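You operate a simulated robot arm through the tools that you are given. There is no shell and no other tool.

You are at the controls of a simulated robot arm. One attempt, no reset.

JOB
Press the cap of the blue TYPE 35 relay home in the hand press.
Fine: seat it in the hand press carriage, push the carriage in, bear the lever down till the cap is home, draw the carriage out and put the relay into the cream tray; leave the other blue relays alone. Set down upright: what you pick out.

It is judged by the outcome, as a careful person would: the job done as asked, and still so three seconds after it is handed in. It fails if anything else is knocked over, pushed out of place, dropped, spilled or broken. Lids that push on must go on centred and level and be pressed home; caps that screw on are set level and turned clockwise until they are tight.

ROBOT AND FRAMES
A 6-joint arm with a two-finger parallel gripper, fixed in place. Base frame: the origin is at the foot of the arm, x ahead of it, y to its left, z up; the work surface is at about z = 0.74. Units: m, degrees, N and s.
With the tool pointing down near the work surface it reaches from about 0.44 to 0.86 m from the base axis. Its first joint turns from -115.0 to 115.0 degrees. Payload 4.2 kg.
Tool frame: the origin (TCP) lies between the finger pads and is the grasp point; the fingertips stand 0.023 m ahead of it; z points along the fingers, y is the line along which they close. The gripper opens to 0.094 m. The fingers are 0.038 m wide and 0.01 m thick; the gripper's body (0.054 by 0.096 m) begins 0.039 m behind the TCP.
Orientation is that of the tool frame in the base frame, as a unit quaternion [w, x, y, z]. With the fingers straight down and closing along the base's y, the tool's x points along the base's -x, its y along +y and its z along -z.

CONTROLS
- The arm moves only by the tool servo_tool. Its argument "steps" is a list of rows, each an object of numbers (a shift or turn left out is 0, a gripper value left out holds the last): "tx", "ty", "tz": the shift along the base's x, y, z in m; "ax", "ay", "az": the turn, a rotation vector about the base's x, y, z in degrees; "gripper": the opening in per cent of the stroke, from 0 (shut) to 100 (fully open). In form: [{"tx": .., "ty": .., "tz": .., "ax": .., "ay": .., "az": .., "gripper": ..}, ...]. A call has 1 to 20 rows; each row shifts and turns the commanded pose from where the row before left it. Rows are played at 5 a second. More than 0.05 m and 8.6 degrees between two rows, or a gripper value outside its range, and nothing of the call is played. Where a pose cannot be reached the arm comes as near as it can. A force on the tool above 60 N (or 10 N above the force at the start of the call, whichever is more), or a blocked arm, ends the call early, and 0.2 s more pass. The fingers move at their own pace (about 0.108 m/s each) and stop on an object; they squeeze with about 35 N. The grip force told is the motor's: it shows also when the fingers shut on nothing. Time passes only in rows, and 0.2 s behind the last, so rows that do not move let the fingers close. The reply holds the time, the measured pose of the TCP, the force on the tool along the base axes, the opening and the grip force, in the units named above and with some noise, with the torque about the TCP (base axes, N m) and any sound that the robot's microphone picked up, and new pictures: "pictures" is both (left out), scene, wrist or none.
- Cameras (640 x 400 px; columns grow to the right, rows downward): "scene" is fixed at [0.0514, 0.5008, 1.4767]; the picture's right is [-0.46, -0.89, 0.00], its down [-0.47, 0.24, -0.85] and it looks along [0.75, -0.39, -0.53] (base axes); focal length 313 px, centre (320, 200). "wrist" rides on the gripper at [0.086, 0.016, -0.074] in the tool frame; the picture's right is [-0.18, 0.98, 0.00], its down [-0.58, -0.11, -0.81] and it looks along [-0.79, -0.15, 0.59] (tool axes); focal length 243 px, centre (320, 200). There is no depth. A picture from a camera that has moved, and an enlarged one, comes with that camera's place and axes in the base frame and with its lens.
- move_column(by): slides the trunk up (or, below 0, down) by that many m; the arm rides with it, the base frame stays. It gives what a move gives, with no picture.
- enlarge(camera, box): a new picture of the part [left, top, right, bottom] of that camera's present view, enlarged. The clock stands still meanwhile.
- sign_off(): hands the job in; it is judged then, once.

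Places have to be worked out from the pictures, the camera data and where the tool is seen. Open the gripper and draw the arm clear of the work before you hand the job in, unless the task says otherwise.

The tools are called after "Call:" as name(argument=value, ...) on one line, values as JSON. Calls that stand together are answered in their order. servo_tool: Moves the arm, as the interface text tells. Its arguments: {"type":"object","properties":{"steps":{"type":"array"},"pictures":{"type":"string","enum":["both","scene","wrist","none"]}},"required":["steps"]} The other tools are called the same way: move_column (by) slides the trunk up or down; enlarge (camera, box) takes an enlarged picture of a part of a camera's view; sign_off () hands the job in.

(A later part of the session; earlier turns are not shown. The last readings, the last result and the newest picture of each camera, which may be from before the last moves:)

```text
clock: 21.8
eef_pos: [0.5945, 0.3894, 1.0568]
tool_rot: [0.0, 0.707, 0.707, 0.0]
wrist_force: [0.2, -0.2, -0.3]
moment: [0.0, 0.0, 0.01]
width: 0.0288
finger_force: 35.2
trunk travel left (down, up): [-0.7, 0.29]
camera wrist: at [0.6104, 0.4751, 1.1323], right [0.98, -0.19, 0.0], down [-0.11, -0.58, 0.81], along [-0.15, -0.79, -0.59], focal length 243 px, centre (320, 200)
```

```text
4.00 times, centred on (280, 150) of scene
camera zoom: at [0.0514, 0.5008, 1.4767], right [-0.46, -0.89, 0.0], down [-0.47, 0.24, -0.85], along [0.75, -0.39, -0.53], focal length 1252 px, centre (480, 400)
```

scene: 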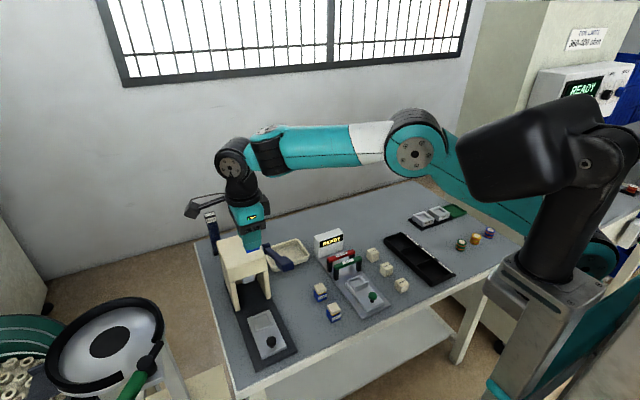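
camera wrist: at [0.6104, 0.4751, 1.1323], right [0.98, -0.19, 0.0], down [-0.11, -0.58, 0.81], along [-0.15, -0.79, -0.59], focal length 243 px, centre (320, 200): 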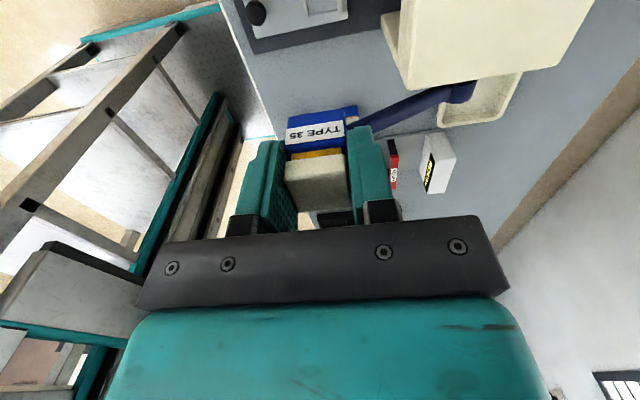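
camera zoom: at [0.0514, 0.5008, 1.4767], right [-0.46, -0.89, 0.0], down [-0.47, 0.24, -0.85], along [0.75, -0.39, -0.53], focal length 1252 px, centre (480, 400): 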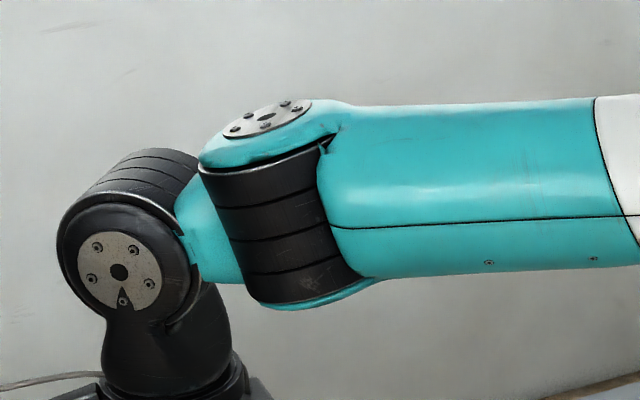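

Analysis: with the tool straight down at the nest, the forearm would pass through the raised lever handle. The cure is to grip the relay with the hand leaning ~25° toward +y (tilted about the closing axis, so the relay stays upright). I'll set the relay down near its old spot at [0.695, 0.19] to regrip it that way.

Call:
servo_tool(steps=[{"tx": 0.0168, "ty": -0.0333}, {"tx": 0.0168, "ty": -0.0333}, {"tx": 0.0168, "ty": -0.0333}, {"tx": 0.0168, "ty": -0.0333}, {"tx": 0.0168, "ty": -0.0333}, {"tx": 0.0168, "ty": -0.0333}, {"tz": -0.03}, {"tz": -0.04}, {"tz": -0.04}, {}], pictures="both")

```text
clock: 24.0
eef_pos: [0.6944, 0.1895, 0.9455]
tool_rot: [-0.001, 0.707, 0.707, 0.001]
wrist_force: [0.5, 0.1, -0.2]
moment: [-0.01, 0.01, -0.02]
width: 0.029
finger_force: 34.6
trunk travel left (down, up): [-0.7, 0.29]
camera wrist: at [0.7107, 0.2753, 1.021], right [0.98, -0.18, 0.0], down [-0.11, -0.58, 0.81], along [-0.15, -0.79, -0.59], focal length 243 px, centre (320, 200)
```

scene: 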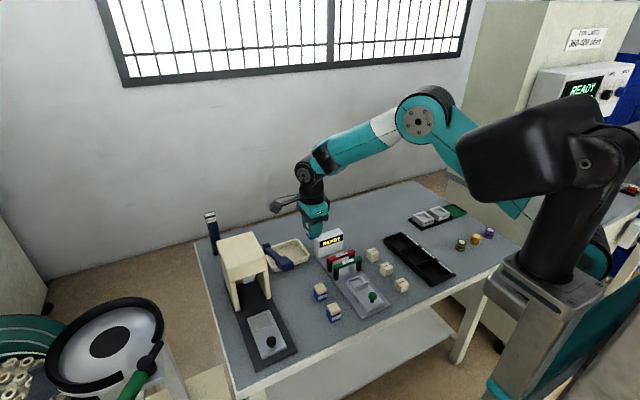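
wrist: 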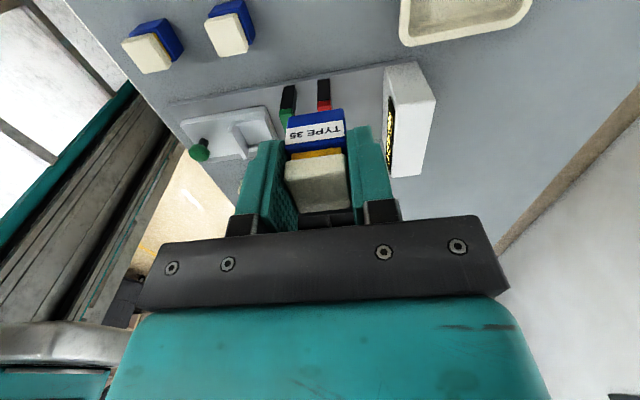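

I'll check the clearance between the wrist's black box, the gauge brackets and the READY block before lowering the rest.

Call:
enlarge(camera="scene", box=[265, 165, 365, 275])

Call:
enlarge(camera="wrist", box=[170, 40, 450, 220])

```text
3.64 times, centred on (315, 220) of scene
camera zoom: at [0.0514, 0.5008, 1.4767], right [-0.46, -0.89, 0.0], down [-0.47, 0.24, -0.85], along [0.75, -0.39, -0.53], focal length 1138 px, centre (338, 127)
```

zoom: 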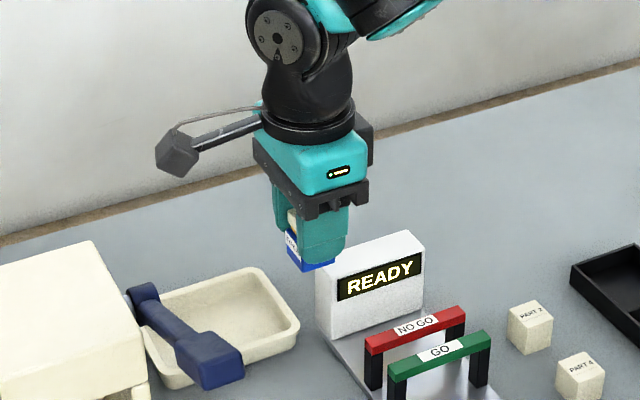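

```text
2.22 times, centred on (310, 130) of wrist
camera zoom: at [0.7107, 0.2753, 1.021], right [0.98, -0.18, 0.0], down [-0.11, -0.58, 0.81], along [-0.15, -0.79, -0.59], focal length 539 px, centre (342, 356)
```

zoom: 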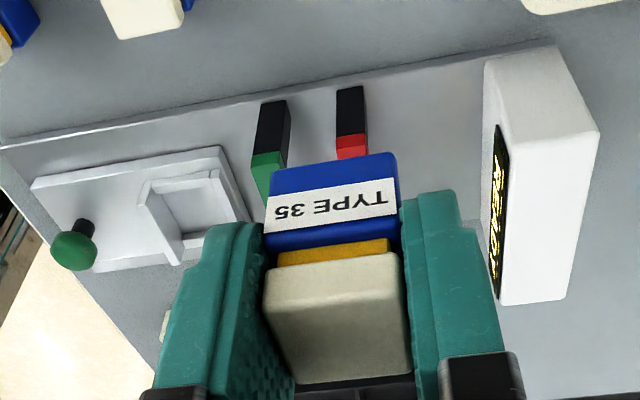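

Clear: READY block begins at x≈0.756, y≤0.137, and the NO GO bar tops out near 0.80. Lowering to stand the relay on the table.

Call:
servo_tool(steps=[{"tz": -0.04}, {"tz": -0.04}, {"tz": -0.04}, {"tz": -0.03}, {"tz": -0.012}, {"tz": -0.005}, {"tz": -0.0025}, {}], pictures="wrist")

```text
clock: 25.8
eef_pos: [0.6952, 0.1893, 0.7766]
tool_rot: [0.0, 0.707, 0.707, 0.0]
wrist_force: [-0.8, -0.1, 0.9]
moment: [-0.01, -0.02, 0.01]
width: 0.029
finger_force: 35.2
trunk travel left (down, up): [-0.7, 0.29]
camera wrist: at [0.7103, 0.2764, 0.8519], right [0.98, -0.18, 0.0], down [-0.11, -0.58, 0.81], along [-0.15, -0.79, -0.59], focal length 243 px, centre (320, 200)
```

wrist: 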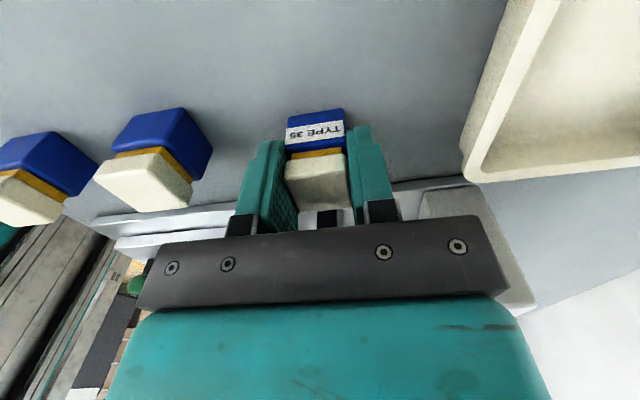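

Nearly touching; I'll ease 0.7 mm lower, then release gently and lift clear straight up.

Call:
servo_tool(steps=[{"tz": -0.0007}, {}, {"gripper": 45}, {"gripper": 60}, {}, {"tz": 0.03}, {"tz": 0.04}, {"tz": 0.04}, {}], pictures="wrist")

Call:
enlarge(camera="wrist", box=[230, 0, 410, 120])

```text
clock: 27.8
eef_pos: [0.6939, 0.1893, 0.887]
tool_rot: [0.001, 0.707, 0.707, 0.0]
wrist_force: [-0.5, -0.2, 0.2]
moment: [-0.01, 0.03, -0.02]
width: 0.0564
finger_force: 0.0
trunk travel left (down, up): [-0.7, 0.29]
camera wrist: at [0.7105, 0.2757, 0.9614], right [0.98, -0.18, 0.0], down [-0.11, -0.58, 0.81], along [-0.15, -0.79, -0.59], focal length 243 px, centre (320, 200)
```

wrist: 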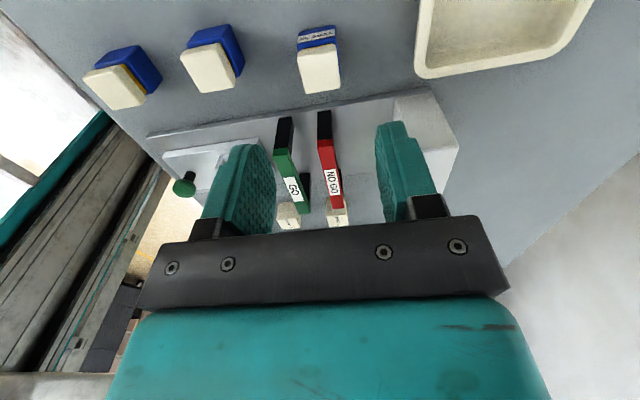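

```text
3.33 times, centred on (320, 60) of wrist
camera zoom: at [0.7105, 0.2757, 0.9614], right [0.98, -0.18, 0.0], down [-0.11, -0.58, 0.81], along [-0.15, -0.79, -0.59], focal length 809 px, centre (320, 667)
```

zoom: 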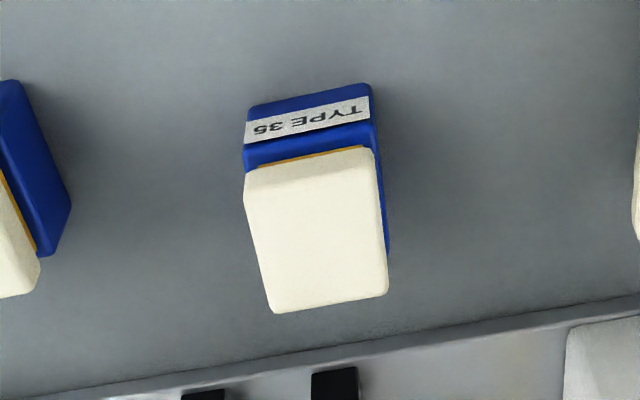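

The relay stands upright at [0.695, 0.19]. To keep the camera clear of the lever shaft (y≥0.32), I'll shift 3 cm to −y and tilt the hand 25° (leaning +y) while still high, then look.

Call:
servo_tool(steps=[{"ty": -0.03}, {"ax": -8.34}, {"ax": -8.33}, {"ax": -8.33}, {}], pictures="both")

Call:
enlarge(camera="scene", box=[255, 160, 365, 280])

```text
clock: 29.0
eef_pos: [0.6935, 0.1585, 0.8865]
tool_rot: [0.155, 0.69, 0.69, -0.154]
wrist_force: [-0.2, 0.2, -0.8]
moment: [-0.03, -0.01, 0.01]
width: 0.0565
finger_force: 0.0
trunk travel left (down, up): [-0.7, 0.29]
camera wrist: at [0.7106, 0.2684, 0.9175], right [0.98, -0.17, 0.08], down [-0.11, -0.19, 0.98], along [-0.15, -0.97, -0.2], focal length 243 px, centre (320, 200)
```

scene: 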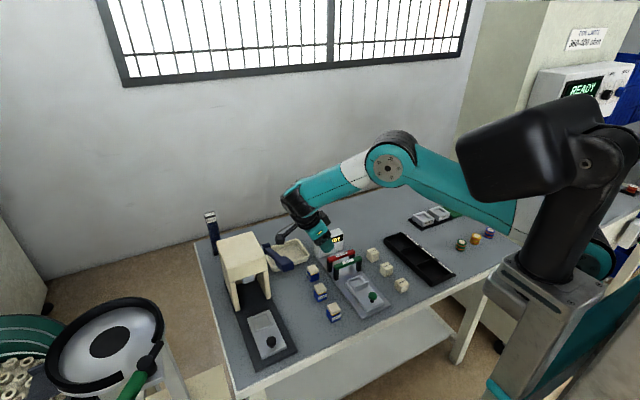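
wrist: 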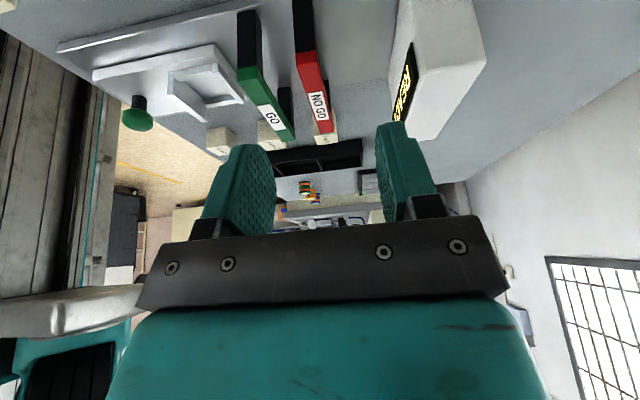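

```text
3.33 times, centred on (310, 220) of scene
camera zoom: at [0.0514, 0.5008, 1.4767], right [-0.46, -0.89, 0.0], down [-0.47, 0.24, -0.85], along [0.75, -0.39, -0.53], focal length 1044 px, centre (353, 133)
```

zoom: 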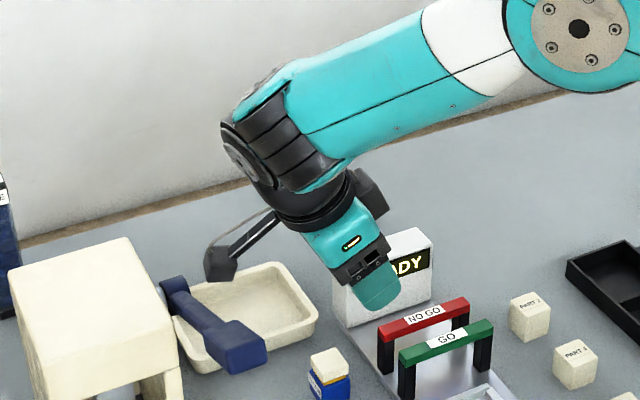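

The tilt is clean and the wrist is clear of the lever. I'll descend to z≈0.80 at this offset, then slide +y so the open fingers straddle the relay.

Call:
servo_tool(steps=[{"tz": -0.03}, {"tz": -0.03}, {"tz": -0.027}, {"ty": 0.012}, {}], pictures="both")

Call:
enlarge(camera="scene", box=[255, 190, 365, 300])

Call:
enlarge(camera="wrist", box=[170, 20, 470, 220])

```text
clock: 30.2
eef_pos: [0.695, 0.1696, 0.7994]
tool_rot: [0.153, 0.691, 0.69, -0.153]
wrist_force: [0.0, 0.0, 0.0]
moment: [0.01, -0.02, 0.02]
width: 0.0565
finger_force: 0.0
trunk travel left (down, up): [-0.7, 0.29]
camera wrist: at [0.7102, 0.2803, 0.8306], right [0.98, -0.17, 0.08], down [-0.11, -0.19, 0.98], along [-0.15, -0.97, -0.2], focal length 243 px, centre (320, 200)
```

scene: 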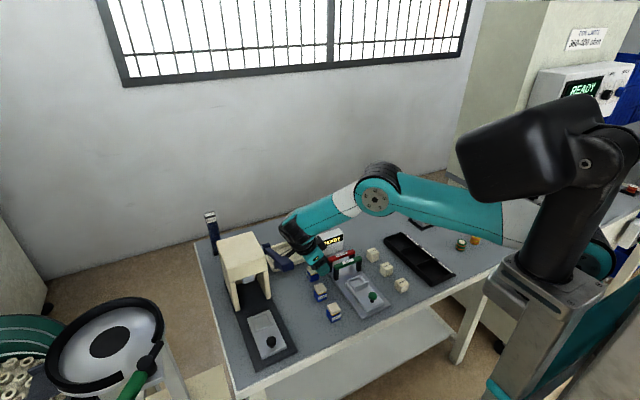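
wrist: 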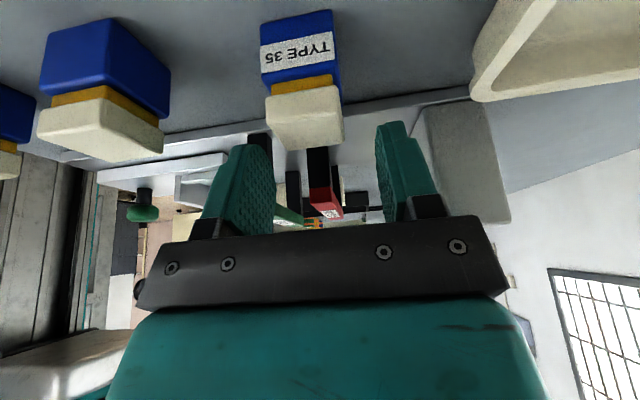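

```text
3.64 times, centred on (310, 245) of scene
camera zoom: at [0.0514, 0.5008, 1.4767], right [-0.46, -0.89, 0.0], down [-0.47, 0.24, -0.85], along [0.75, -0.39, -0.53], focal length 1138 px, centre (356, 36)
```

zoom: 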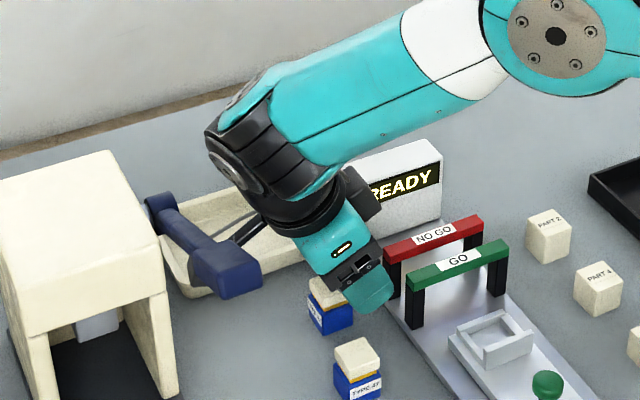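

```text
2.00 times, centred on (320, 120) of wrist
camera zoom: at [0.7102, 0.2803, 0.8306], right [0.98, -0.17, 0.08], down [-0.11, -0.19, 0.98], along [-0.15, -0.97, -0.2], focal length 485 px, centre (320, 360)
```

zoom: 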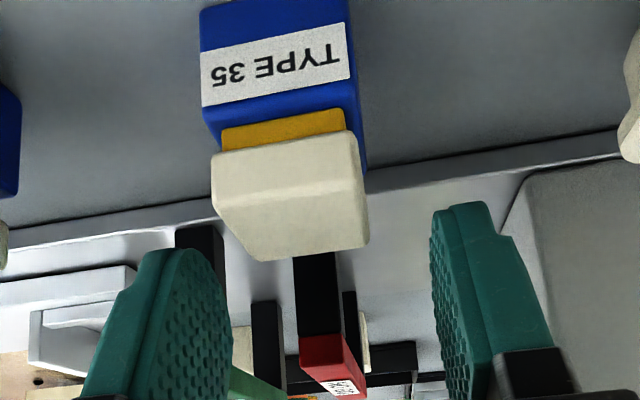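

Relay stands centred between the fingers' span. Sliding +y 23.5 mm so the fingers straddle it.

Call:
servo_tool(steps=[{"ty": 0.008}, {"ty": 0.008}, {"ty": 0.0075}, {}], pictures="both")

Call:
enlarge(camera="scene", box=[245, 195, 355, 305])

Call:
enlarge(camera="wrist", box=[200, 30, 440, 220])

```text
clock: 31.2
eef_pos: [0.6943, 0.1935, 0.7988]
tool_rot: [0.153, 0.69, 0.69, -0.153]
wrist_force: [0.3, -0.5, -0.5]
moment: [-0.01, -0.01, 0.0]
width: 0.0563
finger_force: 0.0
trunk travel left (down, up): [-0.7, 0.29]
camera wrist: at [0.7107, 0.3036, 0.8305], right [0.98, -0.17, 0.08], down [-0.11, -0.19, 0.98], along [-0.15, -0.97, -0.2], focal length 243 px, centre (320, 200)
```

scene: 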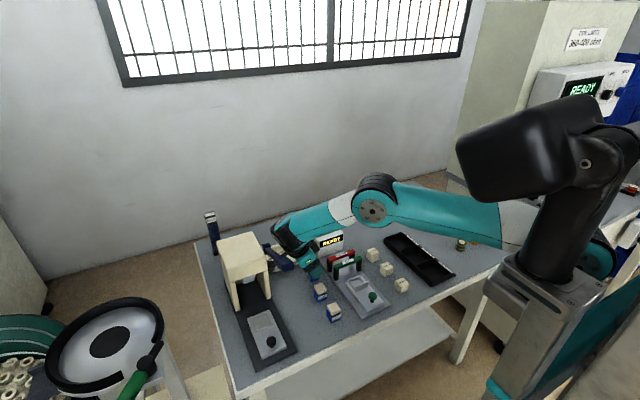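
wrist: 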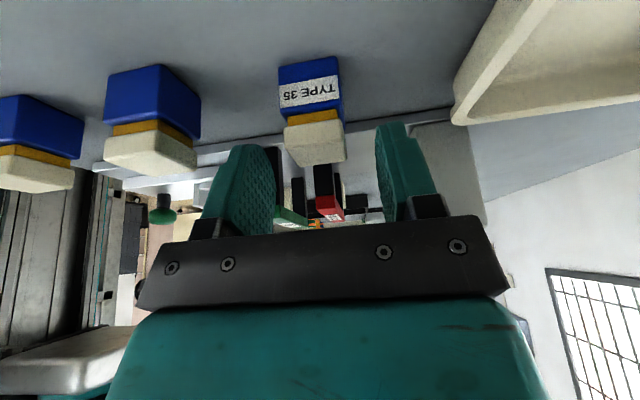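

```text
3.64 times, centred on (300, 250) of scene
camera zoom: at [0.0514, 0.5008, 1.4767], right [-0.46, -0.89, 0.0], down [-0.47, 0.24, -0.85], along [0.75, -0.39, -0.53], focal length 1138 px, centre (393, 18)
```

zoom: 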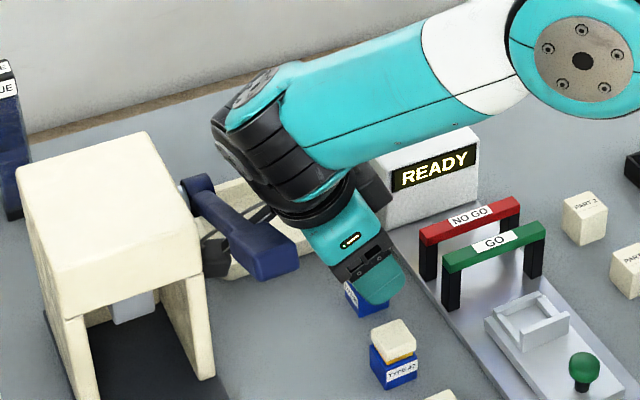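

```text
2.11 times, centred on (320, 125) of wrist
camera zoom: at [0.7107, 0.3036, 0.8305], right [0.98, -0.17, 0.08], down [-0.11, -0.19, 0.98], along [-0.15, -0.97, -0.2], focal length 511 px, centre (320, 358)
```

zoom: 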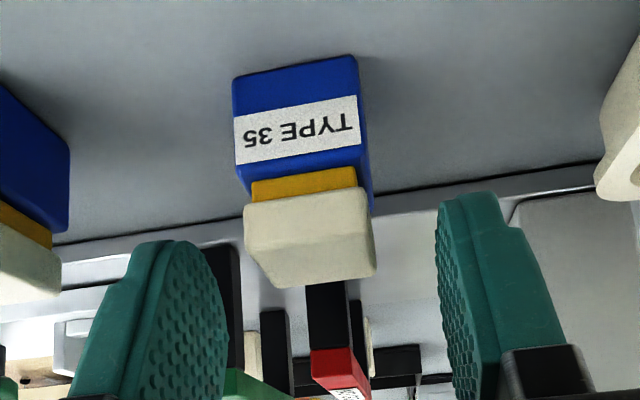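

Relay measured at [0.695, 0.189], bottom 0.743. Lowering 22 mm to the tilted grip height (TCP 0.777) and closing on the base.

Call:
servo_tool(steps=[{"ty": 0.001, "tz": -0.01}, {"tz": -0.0125}, {}, {"gripper": 40}, {"gripper": 20}, {"gripper": 10}, {"gripper": 10}, {}], pictures="both")

Call:
enlarge(camera="wrist", box=[220, 80, 420, 230])

Call:
enlarge(camera="scene", box=[245, 205, 345, 305])

```text
clock: 33.0
eef_pos: [0.6943, 0.1941, 0.777]
tool_rot: [0.153, 0.691, 0.69, -0.152]
wrist_force: [0.6, -0.5, 0.2]
moment: [0.01, -0.02, 0.01]
width: 0.0292
finger_force: 34.8
trunk travel left (down, up): [-0.7, 0.29]
camera wrist: at [0.7101, 0.3044, 0.8085], right [0.98, -0.17, 0.08], down [-0.11, -0.19, 0.98], along [-0.15, -0.97, -0.2], focal length 243 px, centre (320, 200)
```

scene: 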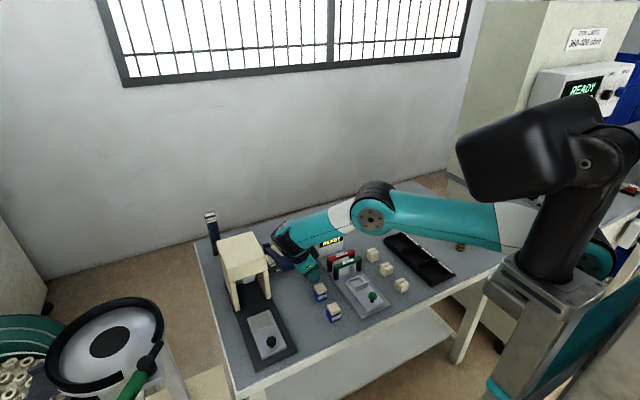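
wrist: 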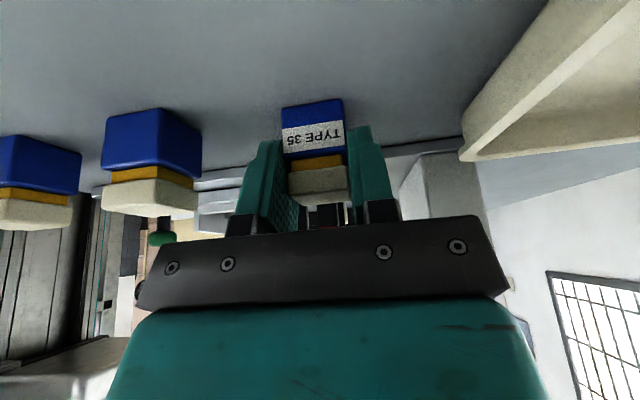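

```text
2.67 times, centred on (320, 155) of wrist
camera zoom: at [0.7101, 0.3044, 0.8085], right [0.98, -0.17, 0.08], down [-0.11, -0.19, 0.98], along [-0.15, -0.97, -0.2], focal length 647 px, centre (320, 320)
```

zoom: 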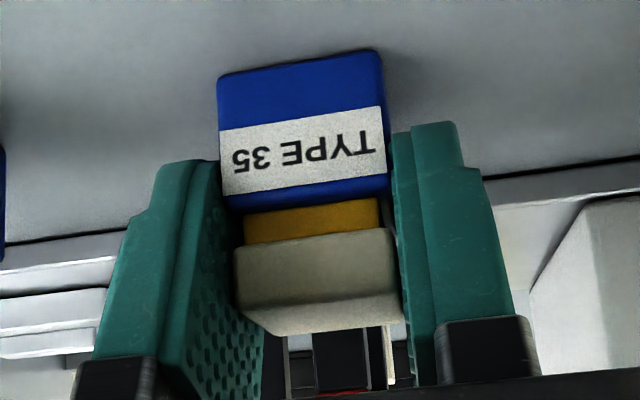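

```text
4.00 times, centred on (295, 255) of scene
camera zoom: at [0.0514, 0.5008, 1.4767], right [-0.46, -0.89, 0.0], down [-0.47, 0.24, -0.85], along [0.75, -0.39, -0.53], focal length 1252 px, centre (420, -20)
```

zoom: 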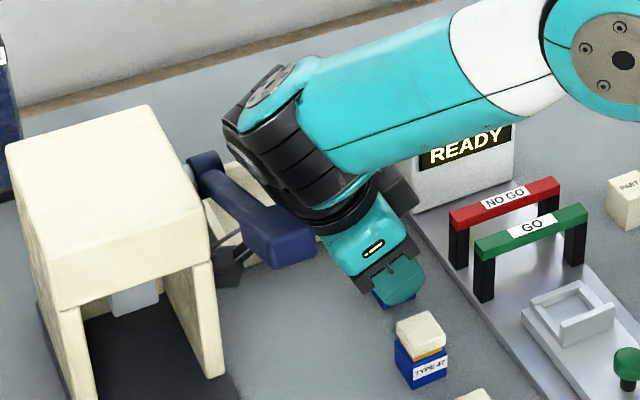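

Grip reads 0.029 m with the relay upright. I'll raise 2 cm, shift 2 cm to −y so the camera clears the lever shaft, then lift high.

Call:
servo_tool(steps=[{"tz": 0.008}, {"tz": 0.012}, {"ty": -0.01}, {"ty": -0.01}, {"tz": 0.03}, {"tz": 0.04}, {"tz": 0.045}, {"tz": 0.045}, {"tz": 0.045}, {"tz": 0.045}, {"tz": 0.04}, {}], pictures="both")

Call:
enlarge(camera="wrist", box=[220, 80, 420, 230])

```text
clock: 35.6
eef_pos: [0.6763, 0.1731, 1.039]
tool_rot: [0.153, 0.69, 0.691, -0.153]
wrist_force: [0.9, 0.1, -1.0]
moment: [0.06, -0.02, -0.02]
width: 0.029
finger_force: 35.4
out of reach, approached as far as the arm can: row 10, 11
trunk travel left (down, up): [-0.7, 0.29]
camera wrist: at [0.6922, 0.2827, 1.0712], right [0.98, -0.17, 0.08], down [-0.11, -0.19, 0.98], along [-0.15, -0.97, -0.2], focal length 243 px, centre (320, 200)
```

scene: 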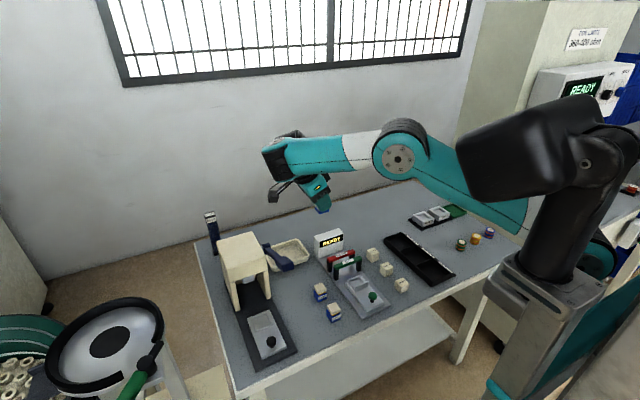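
wrist: 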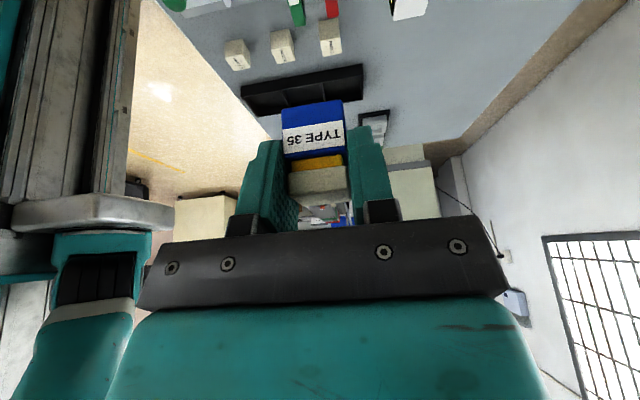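

```text
2.67 times, centred on (320, 155) of wrist
camera zoom: at [0.6922, 0.2827, 1.0712], right [0.98, -0.17, 0.08], down [-0.11, -0.19, 0.98], along [-0.15, -0.97, -0.2], focal length 647 px, centre (320, 320)
```

zoom: 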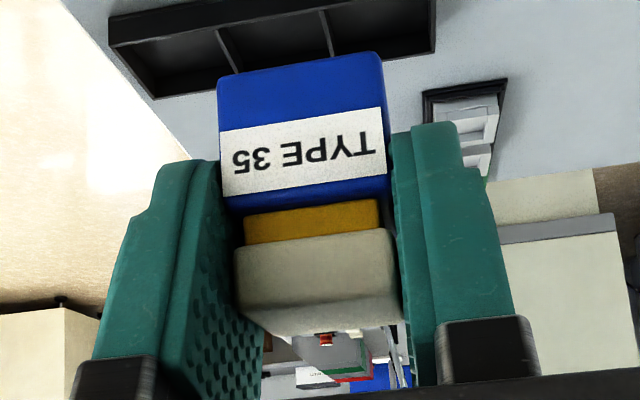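

The arm hit its reach limit on the way up (TCP stopped at [0.676, 0.173, 1.039]); the relay is still firmly held. I'll command back toward the base and see how the commanded pose now tracks.

Call:
servo_tool(steps=[{"tx": -0.02, "ty": 0.01}, {"tx": -0.02, "ty": 0.01}, {}], pictures="none")

```text
clock: 36.4
eef_pos: [0.6437, 0.2008, 1.0437]
tool_rot: [0.153, 0.689, 0.691, -0.155]
wrist_force: [-0.7, -0.9, -1.1]
moment: [0.01, -0.04, 0.02]
width: 0.029
finger_force: 35.4
out of reach, approached as far as the arm can: row 1, 2
trunk travel left (down, up): [-0.7, 0.29]
```

Commanded pose is kept beyond reach; I'll bring the command down to z≈1.05 and further in, along the way to the nest.

Call:
servo_tool(steps=[{"tx": -0.02, "ty": 0.02, "tz": -0.015}, {"tx": -0.02, "ty": 0.03, "tz": -0.014}, {}], pictures="scene")

```text
clock: 37.2
eef_pos: [0.606, 0.2529, 1.0164]
tool_rot: [0.152, 0.691, 0.69, -0.153]
wrist_force: [-0.3, 0.2, -0.3]
moment: [0.0, 0.0, -0.01]
width: 0.0287
finger_force: 34.9
out of reach, approached as far as the arm can: row 1
trunk travel left (down, up): [-0.7, 0.29]
```

scene: 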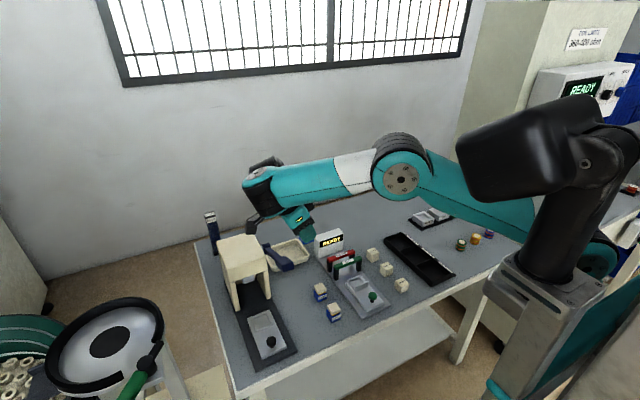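

Each row evidently restarts from the reached pose. The relay's bottom (≈0.982) is too near the lever handle's top to cross here, so I'll raise the trunk 0.1 m, which lifts the whole arm without changing its posture.

Call:
move_column(by=0.1)

```text
clock: 38.5
eef_pos: [0.6064, 0.2536, 1.1169]
tool_rot: [0.152, 0.691, 0.69, -0.153]
wrist_force: [0.3, -1.2, -0.1]
moment: [0.0, 0.02, 0.01]
width: 0.0289
finger_force: 34.9
trunk travel left (down, up): [-0.8, 0.19]
```

TCP is now at z≈1.117. Moving across over the nest to about [0.596, 0.397] at z≈1.08.

Call:
servo_tool(steps=[{"tx": -0.0027, "ty": 0.036, "tz": -0.009}, {"tx": -0.0027, "ty": 0.036, "tz": -0.009}, {"tx": -0.0027, "ty": 0.036, "tz": -0.009}, {"tx": -0.0027, "ty": 0.035, "tz": -0.009}, {}], pictures="both")

Call:
enlarge(camera="scene", box=[190, 120, 330, 280])

```text
clock: 39.7
eef_pos: [0.5698, 0.2936, 1.093]
tool_rot: [0.152, 0.69, 0.691, -0.152]
wrist_force: [0.2, 0.4, -0.8]
moment: [0.0, -0.02, -0.04]
width: 0.0291
finger_force: 34.8
out of reach, approached as far as the arm can: row 1, 2, 3, 4
trunk travel left (down, up): [-0.8, 0.19]
camera wrist: at [0.5862, 0.4046, 1.1252], right [0.98, -0.17, 0.08], down [-0.11, -0.19, 0.98], along [-0.15, -0.97, -0.2], focal length 243 px, centre (320, 200)
```

scene: 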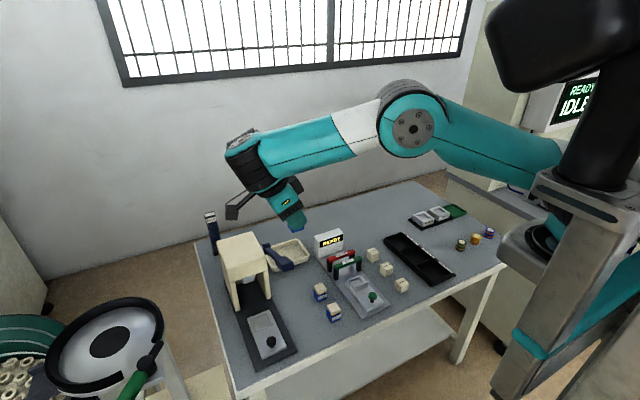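
wrist: 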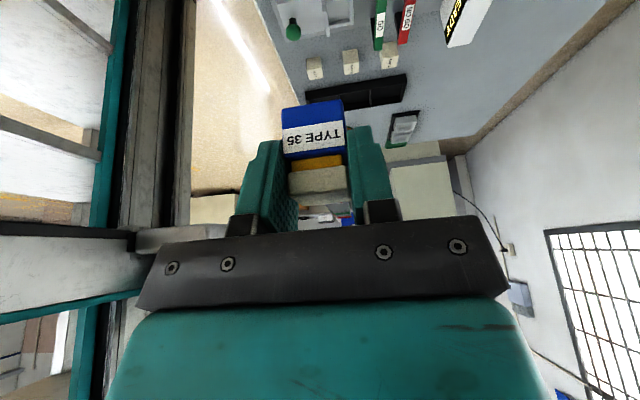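

```text
2.50 times, centred on (260, 200) of scene
camera zoom: at [0.0514, 0.5008, 1.4767], right [-0.46, -0.89, 0.0], down [-0.47, 0.24, -0.85], along [0.75, -0.39, -0.53], focal length 783 px, centre (470, 200)
```

zoom: 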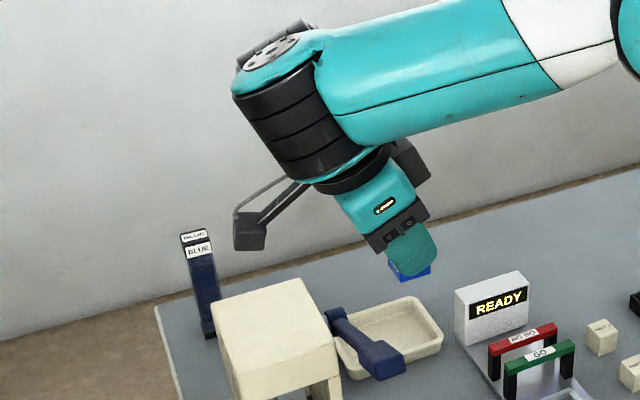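

The outward lean runs into a wrist limit at this height. I'll route the relay around the front of the lever handle instead (x≈0.47), where the reach is shorter.

Call:
servo_tool(steps=[{"tx": -0.033}, {"tx": -0.033}, {"tx": -0.033}, {}], pictures="none")

```text
clock: 40.7
eef_pos: [0.4864, 0.3317, 1.1081]
tool_rot: [0.152, 0.691, 0.69, -0.154]
wrist_force: [0.8, -0.4, -0.1]
moment: [-0.03, 0.0, 0.01]
width: 0.0287
finger_force: 34.9
out of reach, approached as far as the arm can: row 1, 2, 3
trunk travel left (down, up): [-0.8, 0.19]
```

The limit is the wrist sideways bend with a flat forearm; raising the trunk more and working lower relative to it will steepen the forearm. Raising the trunk another 0.12 m.

Call:
move_column(by=0.12)

```text
clock: 42.2
eef_pos: [0.4872, 0.3317, 1.2273]
tool_rot: [0.152, 0.691, 0.69, -0.154]
wrist_force: [-0.2, 0.3, -0.1]
moment: [0.01, 0.02, 0.0]
width: 0.029
finger_force: 34.6
trunk travel left (down, up): [-0.92, 0.07]
```

Now lowering the arm in place to see that it tracks the command again.

Call:
servo_tool(steps=[{"tz": -0.035}, {"tz": -0.035}, {"tz": -0.035}, {}], pictures="scene")

```text
clock: 43.2
eef_pos: [0.4978, 0.3513, 1.1257]
tool_rot: [0.154, 0.69, 0.69, -0.156]
wrist_force: [0.3, 0.4, -0.8]
moment: [0.0, 0.0, 0.01]
width: 0.0288
finger_force: 34.9
out of reach, approached as far as the arm can: row 1, 2, 3
trunk travel left (down, up): [-0.92, 0.07]
```

scene: 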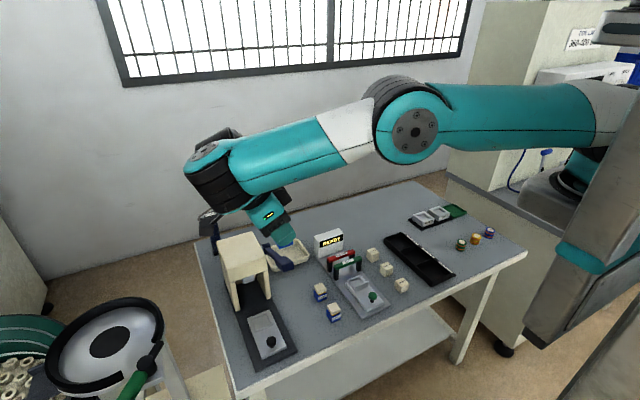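

Tracking improves as the forearm steepens. Backing off x a little to stay in front of the handle end while lowering further.

Call:
servo_tool(steps=[{"tx": -0.03}, {"tz": -0.02}, {"tz": -0.015}, {}], pictures="both")

Call:
enlarge(camera="scene", box=[170, 120, 330, 290])

```text
clock: 44.2
eef_pos: [0.4726, 0.3643, 1.0947]
tool_rot: [0.153, 0.69, 0.69, -0.155]
wrist_force: [0.3, 0.9, -1.1]
moment: [0.02, -0.01, 0.02]
width: 0.029
finger_force: 35.1
out of reach, approached as far as the arm can: row 1, 3
trunk travel left (down, up): [-0.92, 0.07]
camera wrist: at [0.4892, 0.4743, 1.1256], right [0.98, -0.17, 0.08], down [-0.11, -0.18, 0.98], along [-0.15, -0.97, -0.2], focal length 243 px, centre (320, 200)
```

scene: 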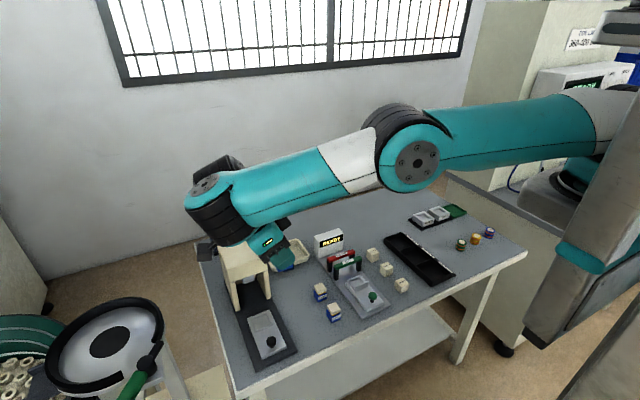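
wrist: 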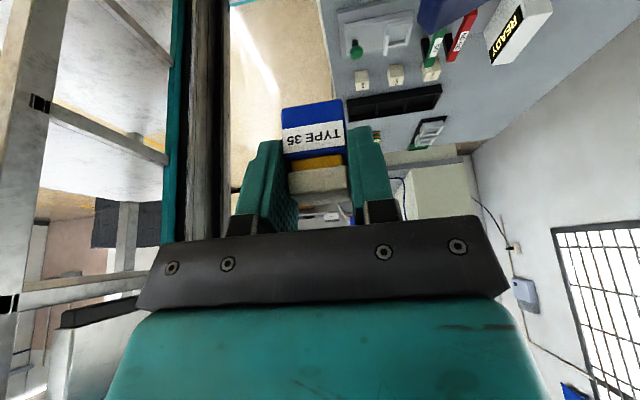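

```text
2.35 times, centred on (250, 205) of scene
camera zoom: at [0.0514, 0.5008, 1.4767], right [-0.46, -0.89, 0.0], down [-0.47, 0.24, -0.85], along [0.75, -0.39, -0.53], focal length 737 px, centre (485, 188)
```

zoom: 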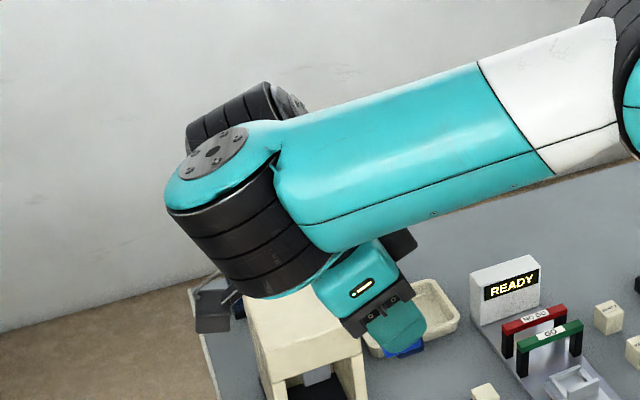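

The tilted hand is at a wrist limit when leaning +y, but turning it +90° about the vertical makes it lean toward −x (toward the robot), which suits the arm; the relay stays upright. I'll do that turn here in free air.

Call:
servo_tool(steps=[{"az": 8.1818, "tz": 0.003}, {"az": 8.1818, "tz": 0.003}, {"az": 8.1818, "tz": 0.003}, {"az": 8.1818, "tz": 0.003}, {"az": 8.1818, "tz": 0.003}, {"az": 8.1818, "tz": 0.003}, {"az": 8.1818}, {"az": 8.1818}, {"az": 8.1818}, {"az": 8.1818}, {"az": 8.182}, {}], pictures="both")

Call:
enlarge(camera="scene", box=[170, 120, 330, 290])

Call:
enlarge(camera="wrist", box=[220, 80, 420, 230])

```text
clock: 46.8
eef_pos: [0.4764, 0.4675, 1.1723]
tool_rot: [0.215, 0.003, 0.976, -0.016]
wrist_force: [0.7, -0.3, -1.1]
moment: [0.02, -0.02, 0.03]
width: 0.0289
finger_force: 34.8
out of reach, approached as far as the arm can: row 1, 2, 3, 4, 5, 6, 7, 8, 9, 10, 11
trunk travel left (down, up): [-0.92, 0.07]
camera wrist: at [0.3665, 0.4859, 1.2027], right [0.18, 0.98, 0.05], down [0.19, -0.08, 0.98], along [0.97, -0.17, -0.2], focal length 243 px, centre (320, 200)
```

scene: 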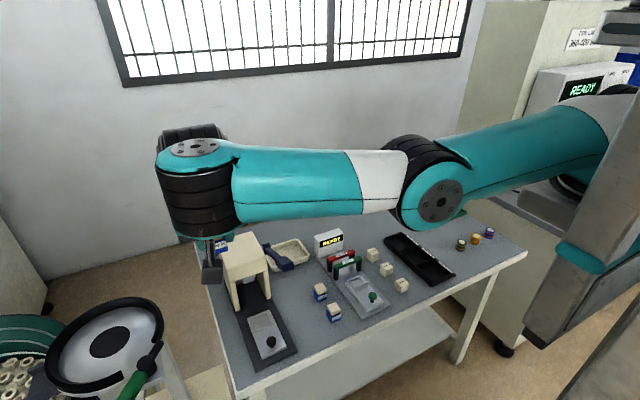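
wrist: 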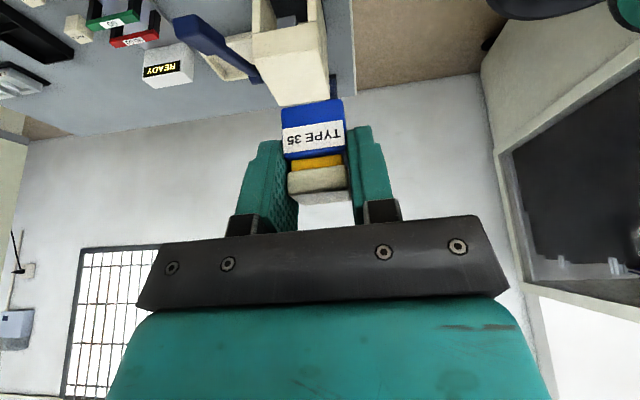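

```text
2.35 times, centred on (250, 205) of scene
camera zoom: at [0.0514, 0.5008, 1.4767], right [-0.46, -0.89, 0.0], down [-0.47, 0.24, -0.85], along [0.75, -0.39, -0.53], focal length 737 px, centre (485, 188)
```

zoom: 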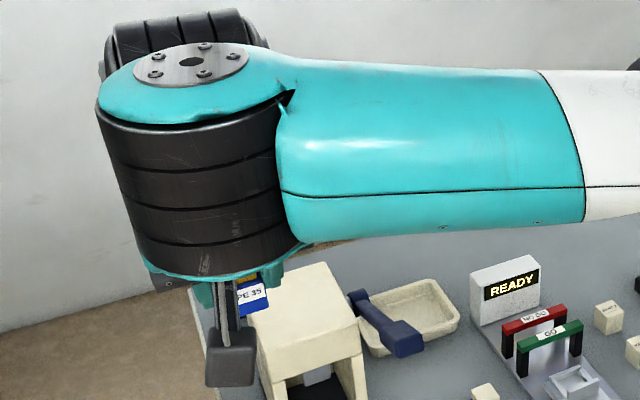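

```text
2.67 times, centred on (320, 155) of wrist
camera zoom: at [0.3665, 0.4859, 1.2027], right [0.18, 0.98, 0.05], down [0.19, -0.08, 0.98], along [0.97, -0.17, -0.2], focal length 647 px, centre (320, 320)
```

zoom: 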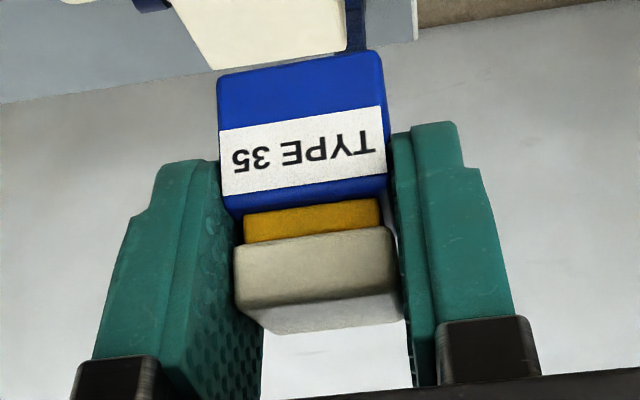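

The wrist is stuck against a joint stop (the pose deviates up and left), though the relay is still securely held and upright. I'll draw the command toward the arm's centre plane at a safe height so the wrist can unwind.

Call:
servo_tool(steps=[{"ty": -0.03, "tz": 0.015}, {"ty": -0.03, "tz": 0.015}, {"ty": -0.03, "tz": 0.015}, {"ty": -0.03, "tz": 0.015}, {}], pictures="scene")

```text
clock: 48.0
eef_pos: [0.5249, 0.4548, 1.219]
tool_rot: [0.216, 0.0, 0.976, 0.0]
wrist_force: [-0.3, -0.8, -1.7]
moment: [0.0, 0.02, 0.02]
width: 0.0289
finger_force: 35.2
out of reach, approached as far as the arm can: row 1, 2, 3, 4
trunk travel left (down, up): [-0.92, 0.07]
```

scene: 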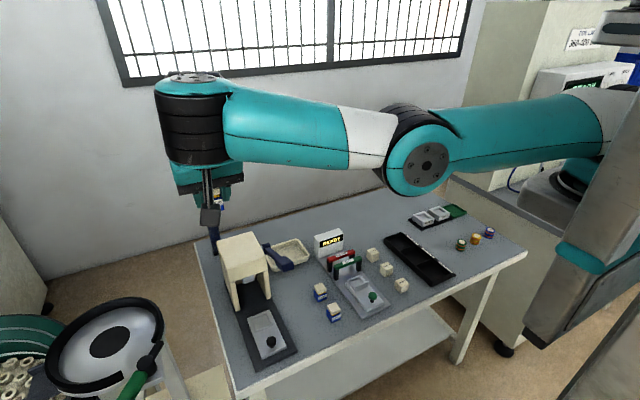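

The wrist still isn't unwinding. I'll look at the whole arm's posture to understand which joint is stopping it.

Call:
enlarge(camera="scene", box=[140, 50, 640, 280])

Call:
enlarge(camera="wrist", box=[0, 0, 640, 400])

```text
1.28 times, centred on (390, 165) of scene
camera zoom: at [0.0514, 0.5008, 1.4767], right [-0.46, -0.89, 0.0], down [-0.47, 0.24, -0.85], along [0.75, -0.39, -0.53], focal length 401 px, centre (230, 245)
```

zoom: 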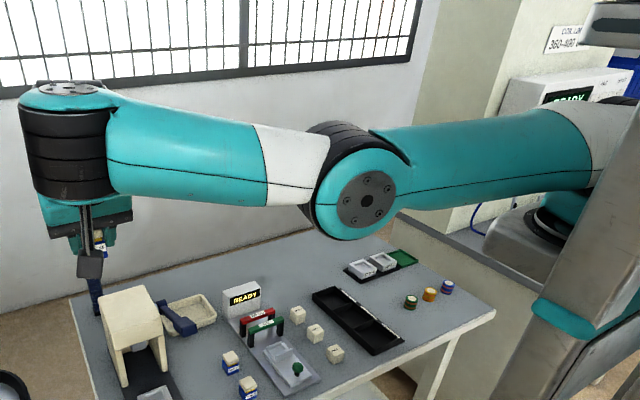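

```text
1.00 times, centred on (320, 200) of wrist (not enlarged: the box is as wide or as high as the picture)
camera zoom: at [0.4149, 0.4702, 1.2511], right [0.17, 0.98, 0.08], down [0.19, -0.11, 0.98], along [0.97, -0.15, -0.2], focal length 243 px, centre (320, 200)
```

zoom: 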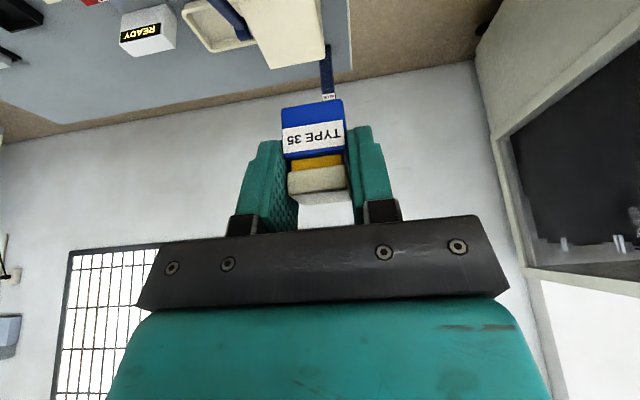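

The elbow has slipped just past straight (elbow-down) because targets were at the reach edge. Commanding outward should bring it back through straight to elbow-up; the air up here is free, so I'll do that.

Call:
servo_tool(steps=[{"tx": 0.03, "ty": 0.035}, {"tx": 0.03, "ty": 0.035}, {"tx": 0.03, "ty": 0.035}, {"tx": 0.03, "ty": 0.035}, {"tx": 0.03, "ty": 0.035}, {"tx": 0.03, "ty": 0.035}, {}], pictures="scene")

```text
clock: 49.6
eef_pos: [0.548, 0.4803, 1.2095]
tool_rot: [0.216, 0.0, 0.976, -0.001]
wrist_force: [0.4, 0.0, -0.9]
moment: [-0.03, 0.01, -0.02]
width: 0.0289
finger_force: 35.0
out of reach, approached as far as the arm can: row 1, 2, 3, 4, 5, 6
trunk travel left (down, up): [-0.92, 0.07]
```

scene: 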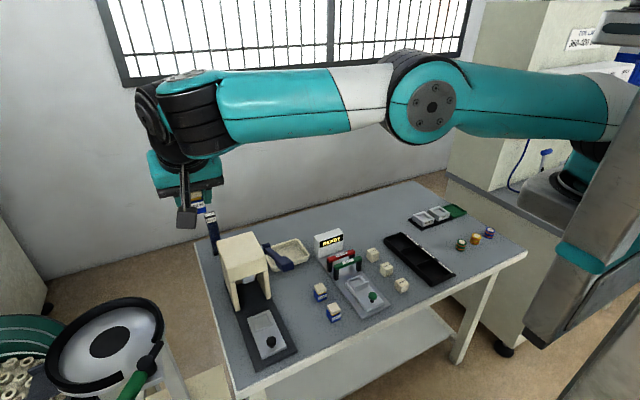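

The elbow is now back above the straight line. Next I lower the target while bringing it gradually inward so it folds elbow-up.

Call:
servo_tool(steps=[{"tz": -0.03}, {"tz": -0.03}, {"tz": -0.03, "tx": -0.01, "ty": -0.01}, {"tz": -0.03, "tx": -0.01, "ty": -0.01}, {}], pictures="scene")

```text
clock: 50.8
eef_pos: [0.5318, 0.4791, 1.0915]
tool_rot: [0.216, 0.0, 0.976, -0.002]
wrist_force: [1.0, 0.7, -1.1]
moment: [0.01, 0.0, 0.03]
width: 0.0288
finger_force: 35.3
out of reach, approached as far as the arm can: row 3, 4
trunk travel left (down, up): [-0.92, 0.07]
```

scene: 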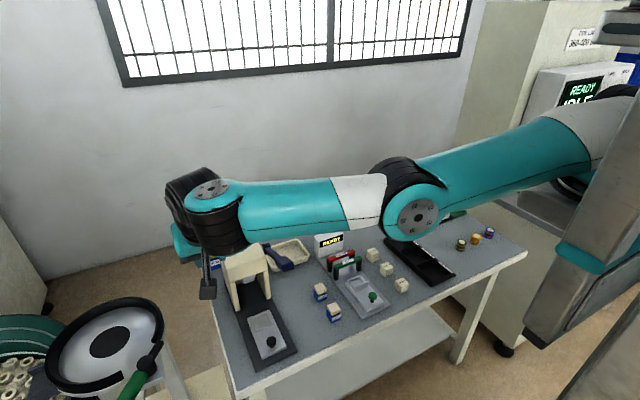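

Readings show each row re-bases on the reached pose and the elbow is folding the wrong way (down). I'll push outward along the arm's own direction until straight, then step straight back inward.

Call:
servo_tool(steps=[{"tx": 0.02, "ty": 0.03, "tz": 0.02}, {"tx": 0.02, "ty": 0.03, "tz": 0.02}, {"tx": 0.02, "ty": 0.03, "tz": 0.02}, {"tx": 0.02, "ty": 0.03, "tz": 0.02}, {"tx": 0.02, "ty": 0.03, "tz": 0.02}, {"tx": 0.02, "ty": 0.03}, {}], pictures="scene")

```text
clock: 52.4
eef_pos: [0.5283, 0.4957, 1.1296]
tool_rot: [0.216, -0.001, 0.976, 0.0]
wrist_force: [0.4, -0.4, -0.1]
moment: [0.01, 0.02, 0.02]
width: 0.0287
finger_force: 35.5
out of reach, approached as far as the arm can: row 1, 2, 3, 4, 5, 6
trunk travel left (down, up): [-0.92, 0.07]
```

scene: 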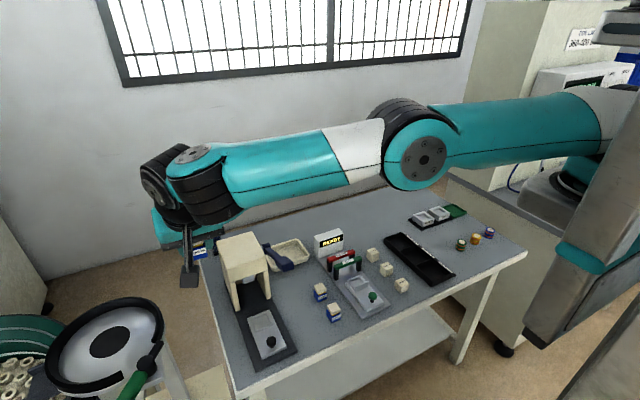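

The arm now looks straight to slightly elbow-up. Stepping inward along the arm direction in small steps.

Call:
servo_tool(steps=[{"tx": -0.008, "ty": -0.014}, {"tx": -0.008, "ty": -0.014}, {"tx": -0.01, "ty": -0.017}, {}], pictures="scene")

```text
clock: 53.4
eef_pos: [0.5098, 0.4782, 1.1323]
tool_rot: [0.217, 0.001, 0.976, -0.003]
wrist_force: [0.6, -0.1, -1.5]
moment: [-0.01, -0.01, -0.01]
width: 0.0292
finger_force: 34.9
out of reach, approached as far as the arm can: row 2, 3
trunk travel left (down, up): [-0.92, 0.07]
```

scene: 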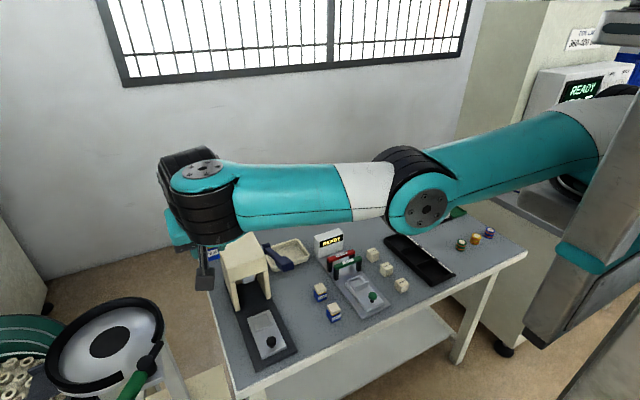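

It folded down again: the straight arm at this yaw is an unstable balance. I'll push straight once more, then turn the hand about the vertical (+60°) so the lean lies in the arm's plane; that folds the elbow upward while the relay stays upright.

Call:
servo_tool(steps=[{"tx": 0.02, "ty": 0.035, "tz": 0.02}, {"tx": 0.02, "ty": 0.035, "tz": 0.02}, {"tx": 0.02, "ty": 0.035, "tz": 0.01}, {"tx": 0.02, "ty": 0.035}, {"tx": 0.02, "ty": 0.035}, {"tx": 0.02, "ty": 0.035}, {"az": 8}, {"az": 8}, {"az": 8}, {"az": 8}, {"az": 8}, {"az": 8}, {"az": 8}, {}], pictures="scene")

```text
clock: 56.4
eef_pos: [0.5195, 0.4957, 1.1455]
tool_rot: [0.191, -0.459, 0.862, 0.101]
wrist_force: [-0.2, 0.3, -1.3]
moment: [0.01, 0.02, 0.0]
width: 0.0289
finger_force: 35.8
out of reach, approached as far as the arm can: row 1, 2, 3, 4, 5, 6
trunk travel left (down, up): [-0.92, 0.07]
```

scene: 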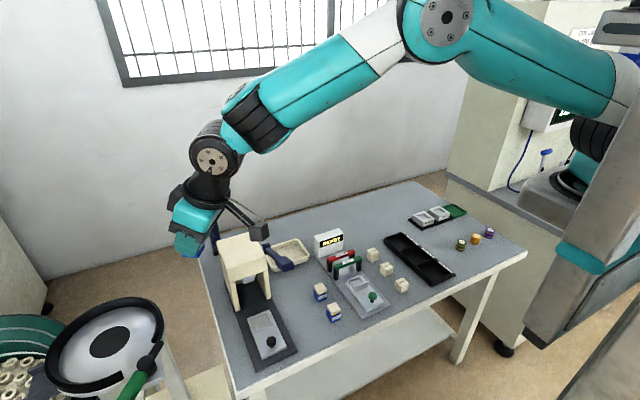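

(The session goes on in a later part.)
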